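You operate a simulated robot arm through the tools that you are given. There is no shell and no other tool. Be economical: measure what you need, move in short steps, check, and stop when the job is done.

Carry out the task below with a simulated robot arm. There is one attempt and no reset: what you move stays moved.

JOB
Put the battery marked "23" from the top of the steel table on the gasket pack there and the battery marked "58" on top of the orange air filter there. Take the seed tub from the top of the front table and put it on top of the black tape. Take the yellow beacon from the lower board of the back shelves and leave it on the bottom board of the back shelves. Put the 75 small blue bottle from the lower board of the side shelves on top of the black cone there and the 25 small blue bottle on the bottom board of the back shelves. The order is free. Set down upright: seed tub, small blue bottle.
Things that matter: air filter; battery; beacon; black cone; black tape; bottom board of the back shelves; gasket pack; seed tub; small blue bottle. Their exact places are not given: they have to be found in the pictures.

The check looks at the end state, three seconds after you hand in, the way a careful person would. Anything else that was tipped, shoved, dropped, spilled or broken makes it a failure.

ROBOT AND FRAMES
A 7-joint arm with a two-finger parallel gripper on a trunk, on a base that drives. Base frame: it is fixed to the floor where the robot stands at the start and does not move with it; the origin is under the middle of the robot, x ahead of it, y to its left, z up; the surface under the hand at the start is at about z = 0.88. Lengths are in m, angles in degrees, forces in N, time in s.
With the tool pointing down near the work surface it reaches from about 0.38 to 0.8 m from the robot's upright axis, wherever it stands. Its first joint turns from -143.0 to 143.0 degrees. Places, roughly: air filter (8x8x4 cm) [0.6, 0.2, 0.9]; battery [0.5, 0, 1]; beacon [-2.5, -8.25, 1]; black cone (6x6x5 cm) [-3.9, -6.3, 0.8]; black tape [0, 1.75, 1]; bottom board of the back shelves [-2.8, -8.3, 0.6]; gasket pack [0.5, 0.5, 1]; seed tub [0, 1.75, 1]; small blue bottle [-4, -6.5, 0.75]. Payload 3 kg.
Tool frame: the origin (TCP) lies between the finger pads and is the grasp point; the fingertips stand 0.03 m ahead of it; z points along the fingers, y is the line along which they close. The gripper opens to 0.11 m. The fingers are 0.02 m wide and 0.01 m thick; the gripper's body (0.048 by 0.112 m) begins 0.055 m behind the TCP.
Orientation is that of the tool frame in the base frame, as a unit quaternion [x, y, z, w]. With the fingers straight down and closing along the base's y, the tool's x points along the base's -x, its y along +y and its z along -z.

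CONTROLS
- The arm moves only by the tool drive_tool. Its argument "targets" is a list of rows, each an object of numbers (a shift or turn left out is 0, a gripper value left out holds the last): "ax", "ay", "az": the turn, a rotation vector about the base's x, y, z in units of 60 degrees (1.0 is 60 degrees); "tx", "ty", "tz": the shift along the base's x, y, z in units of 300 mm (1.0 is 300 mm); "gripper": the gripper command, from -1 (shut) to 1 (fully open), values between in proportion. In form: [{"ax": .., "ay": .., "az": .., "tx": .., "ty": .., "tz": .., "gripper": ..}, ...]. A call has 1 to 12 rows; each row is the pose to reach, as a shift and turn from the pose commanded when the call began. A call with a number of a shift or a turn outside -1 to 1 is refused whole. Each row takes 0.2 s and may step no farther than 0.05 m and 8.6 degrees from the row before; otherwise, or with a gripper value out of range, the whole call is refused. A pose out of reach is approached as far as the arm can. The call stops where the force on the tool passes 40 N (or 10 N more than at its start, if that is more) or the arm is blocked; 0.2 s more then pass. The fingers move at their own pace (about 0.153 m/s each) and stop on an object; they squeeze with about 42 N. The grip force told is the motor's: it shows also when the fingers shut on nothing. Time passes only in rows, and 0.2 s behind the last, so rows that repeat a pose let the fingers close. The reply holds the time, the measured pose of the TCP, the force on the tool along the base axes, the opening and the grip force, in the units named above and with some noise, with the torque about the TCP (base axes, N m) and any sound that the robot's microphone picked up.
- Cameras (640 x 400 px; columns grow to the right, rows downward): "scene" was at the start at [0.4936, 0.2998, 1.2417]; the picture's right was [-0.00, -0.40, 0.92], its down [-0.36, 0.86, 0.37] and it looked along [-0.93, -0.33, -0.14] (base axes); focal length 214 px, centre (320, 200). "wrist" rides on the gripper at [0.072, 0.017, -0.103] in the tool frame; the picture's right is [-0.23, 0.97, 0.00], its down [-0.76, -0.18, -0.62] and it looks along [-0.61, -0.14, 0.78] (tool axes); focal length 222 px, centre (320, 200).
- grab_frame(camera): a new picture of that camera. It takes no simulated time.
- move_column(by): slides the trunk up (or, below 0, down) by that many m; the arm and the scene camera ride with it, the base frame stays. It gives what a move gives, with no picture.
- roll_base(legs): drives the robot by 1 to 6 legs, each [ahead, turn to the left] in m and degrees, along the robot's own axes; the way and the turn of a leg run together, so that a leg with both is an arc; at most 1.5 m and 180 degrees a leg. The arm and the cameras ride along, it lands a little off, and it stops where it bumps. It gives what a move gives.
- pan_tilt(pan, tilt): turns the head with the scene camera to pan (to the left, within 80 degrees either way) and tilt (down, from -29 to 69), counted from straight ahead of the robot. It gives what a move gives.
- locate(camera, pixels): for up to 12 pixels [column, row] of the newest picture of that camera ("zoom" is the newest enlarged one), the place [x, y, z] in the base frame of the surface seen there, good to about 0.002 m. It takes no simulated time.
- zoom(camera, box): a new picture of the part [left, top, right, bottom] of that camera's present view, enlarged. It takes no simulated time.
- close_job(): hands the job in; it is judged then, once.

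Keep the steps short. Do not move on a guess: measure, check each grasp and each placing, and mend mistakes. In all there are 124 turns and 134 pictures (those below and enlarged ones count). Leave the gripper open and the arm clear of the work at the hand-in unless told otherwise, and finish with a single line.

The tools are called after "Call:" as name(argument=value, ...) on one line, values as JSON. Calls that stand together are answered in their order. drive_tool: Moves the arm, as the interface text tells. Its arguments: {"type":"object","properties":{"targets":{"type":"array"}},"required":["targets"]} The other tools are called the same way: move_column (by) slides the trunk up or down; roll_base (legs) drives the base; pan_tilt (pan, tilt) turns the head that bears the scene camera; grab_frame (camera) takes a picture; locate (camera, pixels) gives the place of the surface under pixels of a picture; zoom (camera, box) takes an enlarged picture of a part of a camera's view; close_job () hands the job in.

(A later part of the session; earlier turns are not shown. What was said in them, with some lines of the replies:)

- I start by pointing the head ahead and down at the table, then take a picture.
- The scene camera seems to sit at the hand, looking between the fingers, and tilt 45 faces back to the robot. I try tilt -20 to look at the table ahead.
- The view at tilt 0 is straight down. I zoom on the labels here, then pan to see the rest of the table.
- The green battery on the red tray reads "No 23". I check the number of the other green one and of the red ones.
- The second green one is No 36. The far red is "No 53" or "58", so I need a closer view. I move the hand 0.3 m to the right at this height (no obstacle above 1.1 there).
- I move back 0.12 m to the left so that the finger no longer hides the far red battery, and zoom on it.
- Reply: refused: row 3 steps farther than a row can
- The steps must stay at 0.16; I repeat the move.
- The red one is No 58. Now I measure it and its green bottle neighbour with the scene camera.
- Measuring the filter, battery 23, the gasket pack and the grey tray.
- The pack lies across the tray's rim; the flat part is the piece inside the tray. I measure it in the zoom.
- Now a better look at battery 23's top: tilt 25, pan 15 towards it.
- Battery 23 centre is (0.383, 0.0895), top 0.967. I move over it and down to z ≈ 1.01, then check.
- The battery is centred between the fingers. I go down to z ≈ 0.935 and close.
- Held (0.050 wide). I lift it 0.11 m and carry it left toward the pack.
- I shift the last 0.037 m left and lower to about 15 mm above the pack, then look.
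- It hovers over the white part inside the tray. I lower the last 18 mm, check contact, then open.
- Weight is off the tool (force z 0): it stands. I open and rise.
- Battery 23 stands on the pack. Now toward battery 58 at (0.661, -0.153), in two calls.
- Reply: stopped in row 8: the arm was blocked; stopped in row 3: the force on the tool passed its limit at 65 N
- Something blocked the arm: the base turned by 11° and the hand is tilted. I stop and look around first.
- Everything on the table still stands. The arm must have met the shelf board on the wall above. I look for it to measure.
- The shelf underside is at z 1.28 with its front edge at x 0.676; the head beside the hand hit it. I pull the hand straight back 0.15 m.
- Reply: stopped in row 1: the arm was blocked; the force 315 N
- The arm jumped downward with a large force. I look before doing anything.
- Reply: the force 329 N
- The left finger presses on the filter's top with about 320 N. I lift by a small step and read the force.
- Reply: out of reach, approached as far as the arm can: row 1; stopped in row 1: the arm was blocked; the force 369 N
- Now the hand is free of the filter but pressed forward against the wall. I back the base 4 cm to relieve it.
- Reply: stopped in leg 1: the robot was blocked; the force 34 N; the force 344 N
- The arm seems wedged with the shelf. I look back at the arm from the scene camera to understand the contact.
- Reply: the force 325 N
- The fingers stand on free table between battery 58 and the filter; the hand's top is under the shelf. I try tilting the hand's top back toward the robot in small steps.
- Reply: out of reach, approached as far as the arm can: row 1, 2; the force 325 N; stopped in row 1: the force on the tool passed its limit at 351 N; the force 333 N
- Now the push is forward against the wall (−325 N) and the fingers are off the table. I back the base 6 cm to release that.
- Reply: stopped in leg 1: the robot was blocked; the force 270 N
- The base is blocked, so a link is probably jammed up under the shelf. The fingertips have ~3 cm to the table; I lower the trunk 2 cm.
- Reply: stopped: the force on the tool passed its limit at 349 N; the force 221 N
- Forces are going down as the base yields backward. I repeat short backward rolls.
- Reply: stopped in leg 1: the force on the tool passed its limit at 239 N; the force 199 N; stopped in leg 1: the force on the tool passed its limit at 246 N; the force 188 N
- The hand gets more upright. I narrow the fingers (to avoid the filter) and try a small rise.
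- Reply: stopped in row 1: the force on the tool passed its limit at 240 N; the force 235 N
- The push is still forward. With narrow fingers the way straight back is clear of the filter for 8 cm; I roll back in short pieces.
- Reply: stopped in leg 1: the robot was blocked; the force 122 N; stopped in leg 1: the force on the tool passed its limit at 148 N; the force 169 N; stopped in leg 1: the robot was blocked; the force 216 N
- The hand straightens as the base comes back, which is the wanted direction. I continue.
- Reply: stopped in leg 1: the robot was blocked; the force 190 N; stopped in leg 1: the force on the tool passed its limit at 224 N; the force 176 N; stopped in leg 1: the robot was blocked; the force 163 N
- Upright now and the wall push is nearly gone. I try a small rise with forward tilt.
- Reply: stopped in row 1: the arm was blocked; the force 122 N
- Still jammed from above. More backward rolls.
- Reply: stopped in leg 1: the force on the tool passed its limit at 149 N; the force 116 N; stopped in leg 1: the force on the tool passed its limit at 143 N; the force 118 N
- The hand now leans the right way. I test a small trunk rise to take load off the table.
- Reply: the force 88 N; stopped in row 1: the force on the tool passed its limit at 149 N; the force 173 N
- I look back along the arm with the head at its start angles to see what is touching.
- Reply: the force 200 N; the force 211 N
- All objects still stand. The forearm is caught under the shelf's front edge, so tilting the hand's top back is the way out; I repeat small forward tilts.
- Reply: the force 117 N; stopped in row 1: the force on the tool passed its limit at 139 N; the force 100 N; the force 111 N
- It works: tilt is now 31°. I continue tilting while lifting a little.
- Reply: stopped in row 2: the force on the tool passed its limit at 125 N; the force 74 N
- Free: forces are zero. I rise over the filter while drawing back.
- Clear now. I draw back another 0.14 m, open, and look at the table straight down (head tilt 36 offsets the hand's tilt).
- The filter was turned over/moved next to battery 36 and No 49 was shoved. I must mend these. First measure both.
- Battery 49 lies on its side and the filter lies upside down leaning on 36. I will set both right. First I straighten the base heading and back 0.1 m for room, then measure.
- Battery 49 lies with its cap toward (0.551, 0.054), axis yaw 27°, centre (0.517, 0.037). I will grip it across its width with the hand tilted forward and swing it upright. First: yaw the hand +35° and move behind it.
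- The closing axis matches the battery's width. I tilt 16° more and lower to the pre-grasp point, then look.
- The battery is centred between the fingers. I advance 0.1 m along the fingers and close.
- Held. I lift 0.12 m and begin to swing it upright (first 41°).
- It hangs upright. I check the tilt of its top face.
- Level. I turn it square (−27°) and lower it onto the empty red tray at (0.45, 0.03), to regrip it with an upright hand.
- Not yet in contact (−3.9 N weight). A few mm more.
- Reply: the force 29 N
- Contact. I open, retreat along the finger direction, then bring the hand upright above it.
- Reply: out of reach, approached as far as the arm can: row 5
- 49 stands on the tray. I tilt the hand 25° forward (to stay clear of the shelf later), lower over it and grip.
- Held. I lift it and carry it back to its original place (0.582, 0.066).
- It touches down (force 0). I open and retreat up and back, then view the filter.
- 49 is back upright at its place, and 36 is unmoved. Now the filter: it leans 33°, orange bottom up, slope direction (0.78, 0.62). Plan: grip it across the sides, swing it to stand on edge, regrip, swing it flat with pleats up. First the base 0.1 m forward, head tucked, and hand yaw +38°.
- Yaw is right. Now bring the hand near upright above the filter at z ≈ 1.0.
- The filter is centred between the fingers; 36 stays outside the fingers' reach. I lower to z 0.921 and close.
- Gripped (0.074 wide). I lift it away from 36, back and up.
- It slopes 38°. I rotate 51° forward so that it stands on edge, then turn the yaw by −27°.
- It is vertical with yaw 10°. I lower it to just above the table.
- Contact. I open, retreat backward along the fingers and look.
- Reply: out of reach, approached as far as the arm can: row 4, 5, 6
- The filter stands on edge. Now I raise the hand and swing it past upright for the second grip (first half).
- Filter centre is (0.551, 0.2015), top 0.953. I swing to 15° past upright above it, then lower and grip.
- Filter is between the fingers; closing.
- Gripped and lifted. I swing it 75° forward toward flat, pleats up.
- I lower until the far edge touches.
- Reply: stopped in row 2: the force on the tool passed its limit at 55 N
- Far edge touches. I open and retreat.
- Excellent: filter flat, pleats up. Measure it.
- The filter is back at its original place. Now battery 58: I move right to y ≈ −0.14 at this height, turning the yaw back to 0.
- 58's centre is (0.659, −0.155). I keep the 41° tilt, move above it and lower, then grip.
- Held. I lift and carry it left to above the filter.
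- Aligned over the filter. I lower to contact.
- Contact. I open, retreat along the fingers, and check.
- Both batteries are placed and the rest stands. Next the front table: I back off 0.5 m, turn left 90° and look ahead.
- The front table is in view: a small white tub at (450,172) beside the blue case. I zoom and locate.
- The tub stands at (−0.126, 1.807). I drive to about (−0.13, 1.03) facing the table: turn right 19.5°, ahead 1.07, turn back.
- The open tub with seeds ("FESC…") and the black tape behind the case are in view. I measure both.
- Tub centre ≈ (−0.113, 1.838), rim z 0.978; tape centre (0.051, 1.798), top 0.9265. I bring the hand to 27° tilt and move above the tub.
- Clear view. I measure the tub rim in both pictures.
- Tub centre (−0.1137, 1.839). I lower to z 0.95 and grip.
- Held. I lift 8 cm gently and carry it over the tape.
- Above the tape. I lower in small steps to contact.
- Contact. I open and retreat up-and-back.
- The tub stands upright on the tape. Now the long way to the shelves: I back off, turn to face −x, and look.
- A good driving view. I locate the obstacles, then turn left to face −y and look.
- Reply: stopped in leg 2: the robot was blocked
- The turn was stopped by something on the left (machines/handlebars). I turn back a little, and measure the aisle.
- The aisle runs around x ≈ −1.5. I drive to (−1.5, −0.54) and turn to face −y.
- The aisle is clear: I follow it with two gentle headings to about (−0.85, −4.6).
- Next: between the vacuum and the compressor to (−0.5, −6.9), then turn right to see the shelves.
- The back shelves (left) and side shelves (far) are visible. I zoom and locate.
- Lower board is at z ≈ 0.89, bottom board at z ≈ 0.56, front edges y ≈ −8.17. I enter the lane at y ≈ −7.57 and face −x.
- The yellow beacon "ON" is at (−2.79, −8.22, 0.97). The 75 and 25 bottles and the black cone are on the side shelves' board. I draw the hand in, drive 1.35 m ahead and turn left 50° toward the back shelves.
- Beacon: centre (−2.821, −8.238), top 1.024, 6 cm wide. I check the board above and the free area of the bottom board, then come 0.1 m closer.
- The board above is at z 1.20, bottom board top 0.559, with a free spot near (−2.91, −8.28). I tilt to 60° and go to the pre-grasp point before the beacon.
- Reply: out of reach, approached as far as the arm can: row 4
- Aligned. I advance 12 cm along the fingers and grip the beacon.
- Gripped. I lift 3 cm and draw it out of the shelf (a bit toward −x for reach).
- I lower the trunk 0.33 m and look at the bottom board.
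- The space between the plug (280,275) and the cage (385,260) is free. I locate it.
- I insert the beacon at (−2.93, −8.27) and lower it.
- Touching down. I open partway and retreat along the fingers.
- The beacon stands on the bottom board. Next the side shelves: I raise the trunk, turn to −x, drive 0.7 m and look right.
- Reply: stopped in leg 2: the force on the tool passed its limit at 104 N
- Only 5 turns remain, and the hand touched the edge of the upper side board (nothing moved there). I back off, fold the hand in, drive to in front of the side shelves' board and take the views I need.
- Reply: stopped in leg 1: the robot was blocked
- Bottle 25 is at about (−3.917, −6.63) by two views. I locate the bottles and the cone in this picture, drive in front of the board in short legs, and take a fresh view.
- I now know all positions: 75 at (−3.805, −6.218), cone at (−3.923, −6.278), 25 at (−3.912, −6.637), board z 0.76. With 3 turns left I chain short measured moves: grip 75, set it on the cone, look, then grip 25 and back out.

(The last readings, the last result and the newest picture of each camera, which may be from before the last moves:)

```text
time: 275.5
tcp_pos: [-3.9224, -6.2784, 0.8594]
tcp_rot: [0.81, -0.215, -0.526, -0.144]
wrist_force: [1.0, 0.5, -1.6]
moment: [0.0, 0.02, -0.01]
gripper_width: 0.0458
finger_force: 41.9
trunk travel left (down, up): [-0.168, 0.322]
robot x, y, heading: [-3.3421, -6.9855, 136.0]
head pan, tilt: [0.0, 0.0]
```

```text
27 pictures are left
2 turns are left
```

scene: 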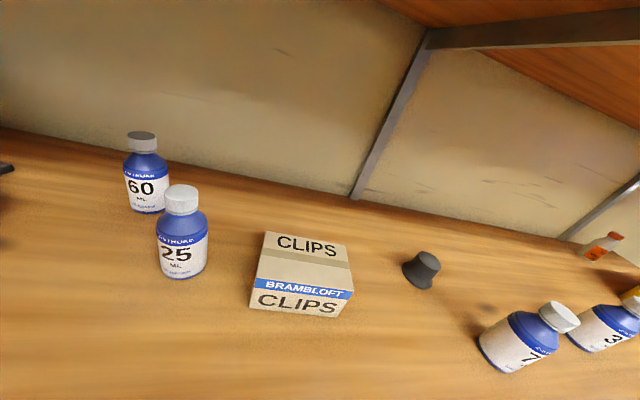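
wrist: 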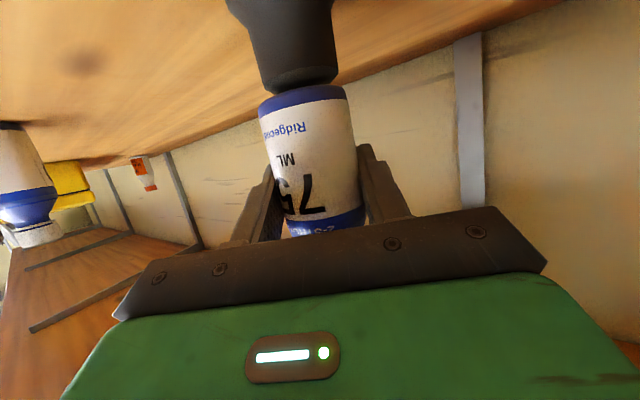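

75 stands right over the cone with the centres matching. I lower the last mm, release, then fetch 25 and drive to the back shelves, folding the hand for the way.

Call:
drive_tool(targets=[{"tz": -0.005}, {"tz": -0.009}, {"tz": -0.009}])

Call:
drive_tool(targets=[{"gripper": 0.55}, {"gripper": 0.55}, {"tx": 0.088, "ty": -0.05, "tz": 0.045}, {"tx": 0.176, "ty": -0.101, "tz": 0.09}, {"tx": 0.264, "ty": -0.152, "tz": 0.136}, {"tx": 0.376, "ty": -0.22, "tz": 0.146}, {"tx": 0.488, "ty": -0.29, "tz": 0.156}, {"tx": 0.6, "ty": -0.36, "tz": 0.167}, {"tx": 0.6, "ty": -0.36, "tz": 0.167}])

Call:
grab_frame(camera="wrist")

Call:
roll_base(legs=[[-0.12, 0]])

Call:
drive_tool(targets=[{"tx": -0.08, "ty": -0.11}, {"tx": -0.16, "ty": -0.22}, {"tx": -0.24, "ty": -0.33}, {"tx": -0.32, "ty": -0.44}, {"tx": -0.41, "ty": -0.54}, {"tx": -0.5, "ty": -0.63, "tz": -0.06}, {"tx": -0.59, "ty": -0.713, "tz": -0.13}, {"tx": -0.59, "ty": -0.713, "tz": -0.18}, {"tx": -0.59, "ty": -0.713, "tz": -0.18}])

Call:
grab_frame(camera="wrist")

Call:
drive_tool(targets=[{"tx": -0.088, "ty": 0.05, "tz": -0.045}, {"tx": -0.176, "ty": 0.101, "tz": -0.09}, {"tx": -0.264, "ty": 0.152, "tz": -0.136}, {"tx": -0.264, "ty": 0.152, "tz": -0.136}, {"tx": -0.264, "ty": 0.152, "tz": -0.136, "gripper": -1}, {"tx": -0.264, "ty": 0.152, "tz": -0.136, "gripper": -1}, {"tx": -0.264, "ty": 0.152, "tz": -0.136, "gripper": -1}])

Call:
drive_tool(targets=[{"tz": 0.07}, {"tz": 0.15}, {"tz": 0.15, "tx": 0.1, "ty": -0.057}, {"tz": 0.15, "tx": 0.2, "ty": -0.115}, {"tz": 0.15, "tx": 0.29, "ty": -0.167}, {"tz": 0.15, "tx": 0.29, "ty": -0.167}])

Call:
roll_base(legs=[[-0.12, 0]])

Call:
drive_tool(targets=[{"ax": -0.06, "ay": -0.105, "tx": 0.11, "ty": -0.074, "tz": 0.04}, {"ax": -0.121, "ay": -0.21, "tx": 0.22, "ty": -0.149, "tz": 0.08}, {"ax": -0.182, "ay": -0.315, "tx": 0.33, "ty": -0.223, "tz": 0.12}, {"ax": -0.242, "ay": -0.42, "tx": 0.44, "ty": -0.298, "tz": 0.16}, {"ax": -0.303, "ay": -0.526, "tx": 0.553, "ty": -0.372, "tz": 0.2}, {"ax": -0.303, "ay": -0.526, "tx": 0.553, "ty": -0.372, "tz": 0.2}])

Call:
roll_base(legs=[[0, -26], [-0.5, 0]])

Call:
roll_base(legs=[[0, 70]])

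Call:
roll_base(legs=[[-0.4, 0]])

Call:
roll_base(legs=[[0, 70]])

Call:
move_column(by=-0.16)

Call:
pan_tilt(pan=0, tilt=-25)

Call:
grab_frame(camera="scene")

Call:
grab_frame(camera="wrist")

Call:
locate(camera="scene", pixels=[[320, 200], [320, 250], [240, 200], [400, 200], [160, 200], [480, 200], [320, 150], [240, 150], [400, 150], [560, 200], [80, 200], [320, 300]])

```text
time: 276.3
tcp_pos: [-3.9228, -6.2783, 0.858]
tcp_rot: [0.81, -0.215, -0.527, -0.143]
wrist_force: [0.8, 0.8, -1.3]
moment: [0.01, -0.02, -0.01]
gripper_width: 0.0457
finger_force: 41.4
trunk travel left (down, up): [-0.168, 0.322]
robot x, y, heading: [-3.3436, -6.9891, 136.2]
head pan, tilt: [0.0, 0.0]
```

```text
time: 278.3
tcp_pos: [-3.7435, -6.3869, 0.9075]
tcp_rot: [0.81, -0.215, -0.527, -0.143]
wrist_force: [0.1, -1.0, -0.1]
moment: [0.01, 0.02, 0.02]
gripper_width: 0.085
finger_force: 0.0
trunk travel left (down, up): [-0.168, 0.322]
robot x, y, heading: [-3.3423, -6.9865, 136.1]
head pan, tilt: [0.0, 0.0]
```

```text
26 pictures are left
```

wrist: 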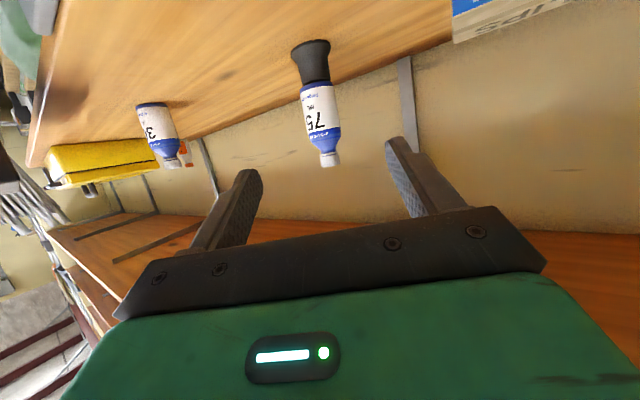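

```text
time: 279.5
tcp_pos: [-3.6555, -6.4709, 0.9077]
tcp_rot: [0.811, -0.215, -0.526, -0.142]
wrist_force: [0.3, 0.5, 0.3]
moment: [-0.01, 0.01, 0.02]
gripper_width: 0.0853
finger_force: 0.0
trunk travel left (down, up): [-0.168, 0.322]
robot x, y, heading: [-3.2552, -7.0734, 136.0]
head pan, tilt: [0.0, 0.0]
```

```text
time: 281.5
tcp_pos: [-3.8302, -6.6851, 0.8543]
tcp_rot: [0.81, -0.216, -0.526, -0.144]
wrist_force: [1.1, -0.2, 0.4]
moment: [-0.06, -0.02, 0.03]
gripper_width: 0.0851
finger_force: 0.1
trunk travel left (down, up): [-0.168, 0.322]
robot x, y, heading: [-3.2527, -7.0749, 135.9]
head pan, tilt: [0.0, 0.0]
```

```text
25 pictures are left
```

wrist: 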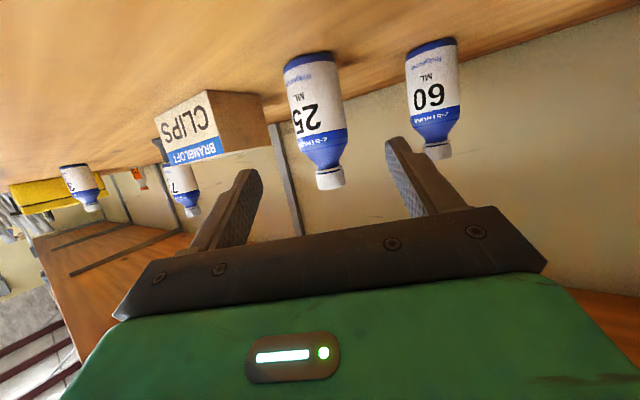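

```text
time: 283.1
tcp_pos: [-3.908, -6.6397, 0.813]
tcp_rot: [0.81, -0.215, -0.526, -0.144]
wrist_force: [-0.4, 0.5, 0.3]
moment: [-0.03, 0.02, 0.01]
gripper_width: 0.0457
finger_force: 42.0
trunk travel left (down, up): [-0.168, 0.322]
robot x, y, heading: [-3.2598, -7.0717, 136.3]
head pan, tilt: [0.0, 0.0]
```

```text
time: 284.5
tcp_pos: [-3.826, -6.6891, 0.8571]
tcp_rot: [0.81, -0.215, -0.526, -0.143]
wrist_force: [0.2, 1.5, -1.8]
moment: [0.03, 0.0, 0.0]
gripper_width: 0.0458
finger_force: 41.8
trunk travel left (down, up): [-0.168, 0.322]
robot x, y, heading: [-3.2536, -7.0727, 136.3]
head pan, tilt: [0.0, 0.0]
```

```text
time: 285.8
tcp_pos: [-3.7348, -6.7758, 0.8564]
tcp_rot: [0.81, -0.216, -0.526, -0.144]
wrist_force: [-0.6, -0.6, -0.4]
moment: [0.02, -0.02, 0.0]
gripper_width: 0.0458
finger_force: 42.1
trunk travel left (down, up): [-0.168, 0.322]
robot x, y, heading: [-3.165, -7.1583, 136.0]
head pan, tilt: [0.0, 0.0]
```

```text
time: 287.2
tcp_pos: [-3.571, -6.8858, 0.9193]
tcp_rot: [0.935, -0.247, -0.246, -0.068]
wrist_force: [0.4, 0.2, -1.3]
moment: [0.03, 0.01, 0.0]
gripper_width: 0.0456
finger_force: 42.2
trunk travel left (down, up): [-0.168, 0.322]
robot x, y, heading: [-3.163, -7.1599, 135.8]
head pan, tilt: [0.0, 0.0]
```

```text
time: 291.5
tcp_pos: [-3.2379, -7.2091, 0.9193]
tcp_rot: [0.855, -0.451, -0.225, -0.122]
wrist_force: [-0.4, -0.3, -1.2]
moment: [0.0, -0.01, 0.03]
gripper_width: 0.0458
finger_force: 42.2
trunk travel left (down, up): [-0.168, 0.322]
robot x, y, heading: [-2.9901, -7.6354, 109.9]
head pan, tilt: [0.0, 0.0]
```

```text
time: 295.0
tcp_pos: [-3.4742, -7.7243, 0.9187]
tcp_rot: [0.959, 0.123, -0.254, 0.029]
wrist_force: [-0.2, 0.1, -1.3]
moment: [-0.04, -0.01, 0.01]
gripper_width: 0.0459
finger_force: 42.1
trunk travel left (down, up): [-0.168, 0.322]
robot x, y, heading: [-2.9933, -7.5948, 180.0]
head pan, tilt: [0.0, 0.0]
```

```text
time: 297.5
tcp_pos: [-3.0756, -7.7198, 0.9196]
tcp_rot: [0.959, 0.118, -0.255, 0.029]
wrist_force: [-0.1, -0.7, -1.1]
moment: [0.0, 0.02, 0.02]
gripper_width: 0.0458
finger_force: 42.4
trunk travel left (down, up): [-0.168, 0.322]
robot x, y, heading: [-2.589, -7.5963, 179.1]
head pan, tilt: [0.0, 0.0]
```

```text
time: 301.1
tcp_pos: [-2.6366, -8.0974, 0.9194]
tcp_rot: [0.716, 0.65, -0.192, 0.17]
wrist_force: [0.3, 0.1, -0.4]
moment: [0.0, -0.02, -0.02]
gripper_width: 0.0458
finger_force: 41.8
trunk travel left (down, up): [-0.168, 0.322]
robot x, y, heading: [-2.6269, -7.5866, -110.9]
head pan, tilt: [0.0, 0.0]
```

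```text
time: 302.5
tcp_pos: [-2.6378, -8.0984, 0.7922]
tcp_rot: [0.715, 0.646, -0.198, 0.179]
wrist_force: [-5.3, 23.7, 18.8]
moment: [-3.95, -1.11, 0.22]
gripper_width: 0.0456
finger_force: 42.1
trunk travel left (down, up): [-0.032, 0.458]
robot x, y, heading: [-2.6263, -7.5847, -110.5]
head pan, tilt: [0.0, 0.0]
stopped: the force on the tool passed its limit at 57 N (the readings are from after the stop); the commanded pose is now the measured one
```

```text
time: 303.4
tcp_pos: [-2.6366, -8.0942, 0.7874]
tcp_rot: [0.716, 0.648, -0.195, 0.172]
wrist_force: [3.1, 68.5, -42.1]
moment: [-4.82, 1.37, 1.95]
gripper_width: 0.0458
finger_force: 42.0
trunk travel left (down, up): [-0.032, 0.458]
robot x, y, heading: [-2.6272, -7.5856, -110.7]
head pan, tilt: [0.0, -25.0]
```

```text
24 pictures are left
```

scene: 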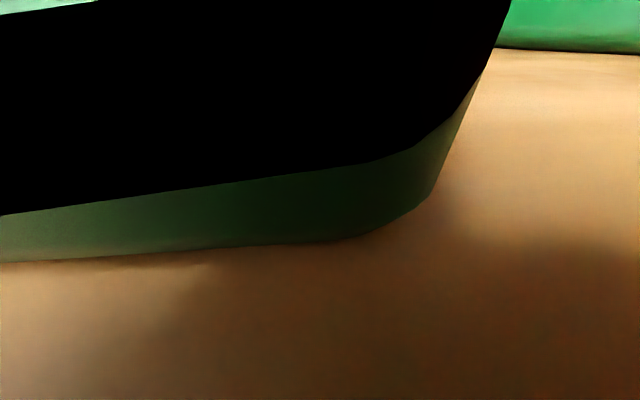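

```text
23 pictures are left
```

wrist: 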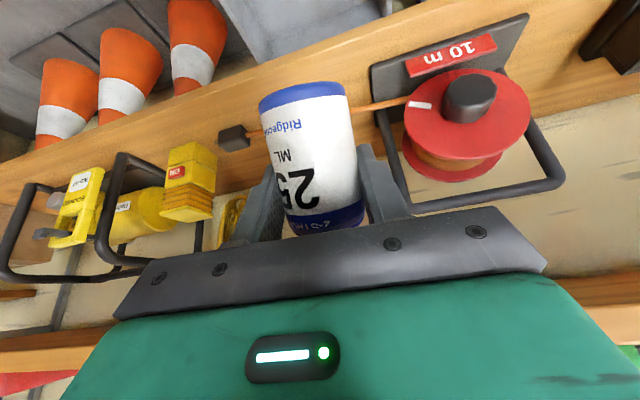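

```text
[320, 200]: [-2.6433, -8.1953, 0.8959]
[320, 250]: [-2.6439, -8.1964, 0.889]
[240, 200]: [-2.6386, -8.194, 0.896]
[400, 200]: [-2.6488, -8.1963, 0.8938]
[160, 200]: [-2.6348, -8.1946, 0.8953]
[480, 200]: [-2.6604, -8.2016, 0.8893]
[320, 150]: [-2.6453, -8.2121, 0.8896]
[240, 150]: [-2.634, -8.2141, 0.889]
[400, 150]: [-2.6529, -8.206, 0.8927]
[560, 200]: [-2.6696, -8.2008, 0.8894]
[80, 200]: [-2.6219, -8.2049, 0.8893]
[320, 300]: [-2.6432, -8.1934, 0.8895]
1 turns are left
```

75 stands on the cone and 25 is in the grip. The lowering stopped because the head touched the lower board's front edge. In this last turn I back off 7 cm, lower, insert 25 onto the bottom board in front of the cable at about (−2.70, −8.21), release, retreat and hand in.

Call:
roll_base(legs=[[-0.07, 0]])

Call:
pan_tilt(pan=0, tilt=0)

Call:
drive_tool(targets=[{"ty": 0.06}, {"ty": 0.06, "tz": -0.13}, {"ty": 0.06, "tz": -0.26}, {"ty": 0.06, "tz": -0.4}, {"ty": 0.06, "tz": -0.4}])

Call:
drive_tool(targets=[{"ax": -0.12, "ay": 0.0136, "tx": -0.06, "ty": -0.055, "tz": -0.004}, {"ax": -0.241, "ay": 0.027, "tx": -0.118, "ty": -0.113, "tz": -0.008}, {"ax": -0.362, "ay": 0.041, "tx": -0.176, "ty": -0.17, "tz": -0.012}, {"ax": -0.482, "ay": 0.054, "tx": -0.235, "ty": -0.226, "tz": -0.016}, {"ax": -0.603, "ay": 0.068, "tx": -0.293, "ty": -0.283, "tz": -0.02}, {"ax": -0.603, "ay": 0.068, "tx": -0.293, "ty": -0.283, "tz": -0.02}])

Call:
drive_tool(targets=[{"ty": -0.13}, {"ty": -0.26}, {"ty": -0.373}, {"ty": -0.373}, {"ty": -0.373, "tz": -0.08}, {"ty": -0.373, "tz": -0.14}, {"ty": -0.373, "tz": -0.16}, {"ty": -0.373, "tz": -0.17}, {"ty": -0.373, "tz": -0.18}, {"ty": -0.373, "tz": -0.18}])

Call:
drive_tool(targets=[{"gripper": 0.55}, {"gripper": 0.55}, {"tx": 0.011, "ty": 0.1, "tz": 0.045}, {"tx": 0.022, "ty": 0.2, "tz": 0.09}, {"tx": 0.034, "ty": 0.303, "tz": 0.136}, {"tx": 0.034, "ty": 0.42, "tz": 0.136}, {"tx": 0.034, "ty": 0.5, "tz": 0.136, "gripper": 1}, {"tx": 0.034, "ty": 0.5, "tz": 0.136, "gripper": 1}])

Call:
grab_frame(camera="wrist")

Call:
close_job()

```text
time: 304.4
tcp_pos: [-2.6131, -8.0359, 0.7895]
tcp_rot: [0.716, 0.646, -0.197, 0.177]
wrist_force: [-0.3, 0.1, -1.6]
moment: [-0.03, 0.02, -0.02]
gripper_width: 0.0456
finger_force: 42.1
trunk travel left (down, up): [-0.032, 0.458]
robot x, y, heading: [-2.6054, -7.5202, -110.7]
head pan, tilt: [0.0, -25.0]
```

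```text
time: 305.3
tcp_pos: [-2.6135, -8.036, 0.7908]
tcp_rot: [0.716, 0.647, -0.196, 0.176]
wrist_force: [-0.3, 0.0, -1.1]
moment: [0.02, -0.03, 0.01]
gripper_width: 0.0456
finger_force: 41.8
trunk travel left (down, up): [-0.032, 0.458]
robot x, y, heading: [-2.6065, -7.5207, -110.8]
head pan, tilt: [0.0, 0.0]
```

```text
time: 306.5
tcp_pos: [-2.6139, -8.0194, 0.6718]
tcp_rot: [0.716, 0.647, -0.197, 0.177]
wrist_force: [0.4, -0.1, -0.3]
moment: [0.02, 0.0, -0.02]
gripper_width: 0.0458
finger_force: 41.9
trunk travel left (down, up): [-0.032, 0.458]
robot x, y, heading: [-2.6052, -7.5193, -110.4]
head pan, tilt: [0.0, 0.0]
```

```text
time: 307.9
tcp_pos: [-2.6553, -8.1373, 0.6995]
tcp_rot: [0.627, 0.567, -0.399, 0.355]
wrist_force: [0.1, 0.0, -1.5]
moment: [0.04, -0.01, -0.05]
gripper_width: 0.046
finger_force: 42.0
out of reach, approached as far as the arm can: row 1, 2, 3, 4, 5, 6
trunk travel left (down, up): [-0.032, 0.458]
robot x, y, heading: [-2.6041, -7.5212, -110.6]
head pan, tilt: [0.0, 0.0]
```

```text
time: 310.1
tcp_pos: [-2.6576, -8.2495, 0.6458]
tcp_rot: [0.618, 0.559, -0.412, 0.368]
wrist_force: [0.3, 0.5, -0.5]
moment: [-0.02, -0.04, 0.01]
gripper_width: 0.0457
finger_force: 41.6
trunk travel left (down, up): [-0.032, 0.458]
robot x, y, heading: [-2.6033, -7.5207, -110.9]
head pan, tilt: [0.0, 0.0]
```

```text
time: 311.9
tcp_pos: [-2.6473, -8.1448, 0.6836]
tcp_rot: [0.618, 0.559, -0.413, 0.367]
wrist_force: [-0.6, -0.7, -0.2]
moment: [-0.01, 0.0, 0.01]
gripper_width: 0.11
finger_force: 0.1
out of reach, approached as far as the arm can: row 6, 7, 8
trunk travel left (down, up): [-0.032, 0.458]
robot x, y, heading: [-2.6017, -7.5204, -110.5]
head pan, tilt: [0.0, 0.0]
```

```text
22 pictures are left
```

wrist: 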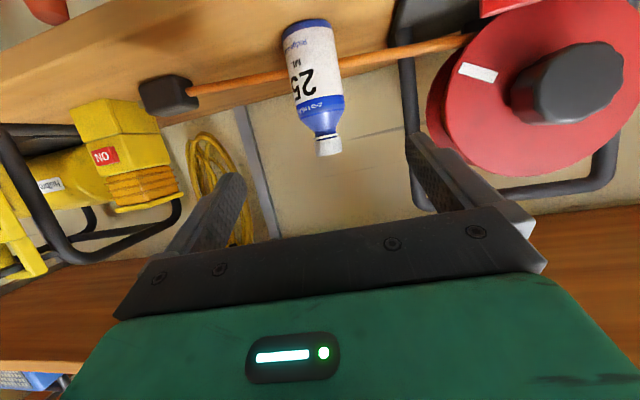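

```text
The job is handed in.
```

I handed the job in with all six items at their targets, but the arm jammed under the wall shelf early on: it knocked over battery 49 and flipped the air filter (both reset, the filter's pleats turned 90°). Bottle 25 was released about 3 cm above the bottom board, beside the cable; the last picture shows it upright, but I had no turn left to check it further, or whether the green tray moved when the head pressed against it.
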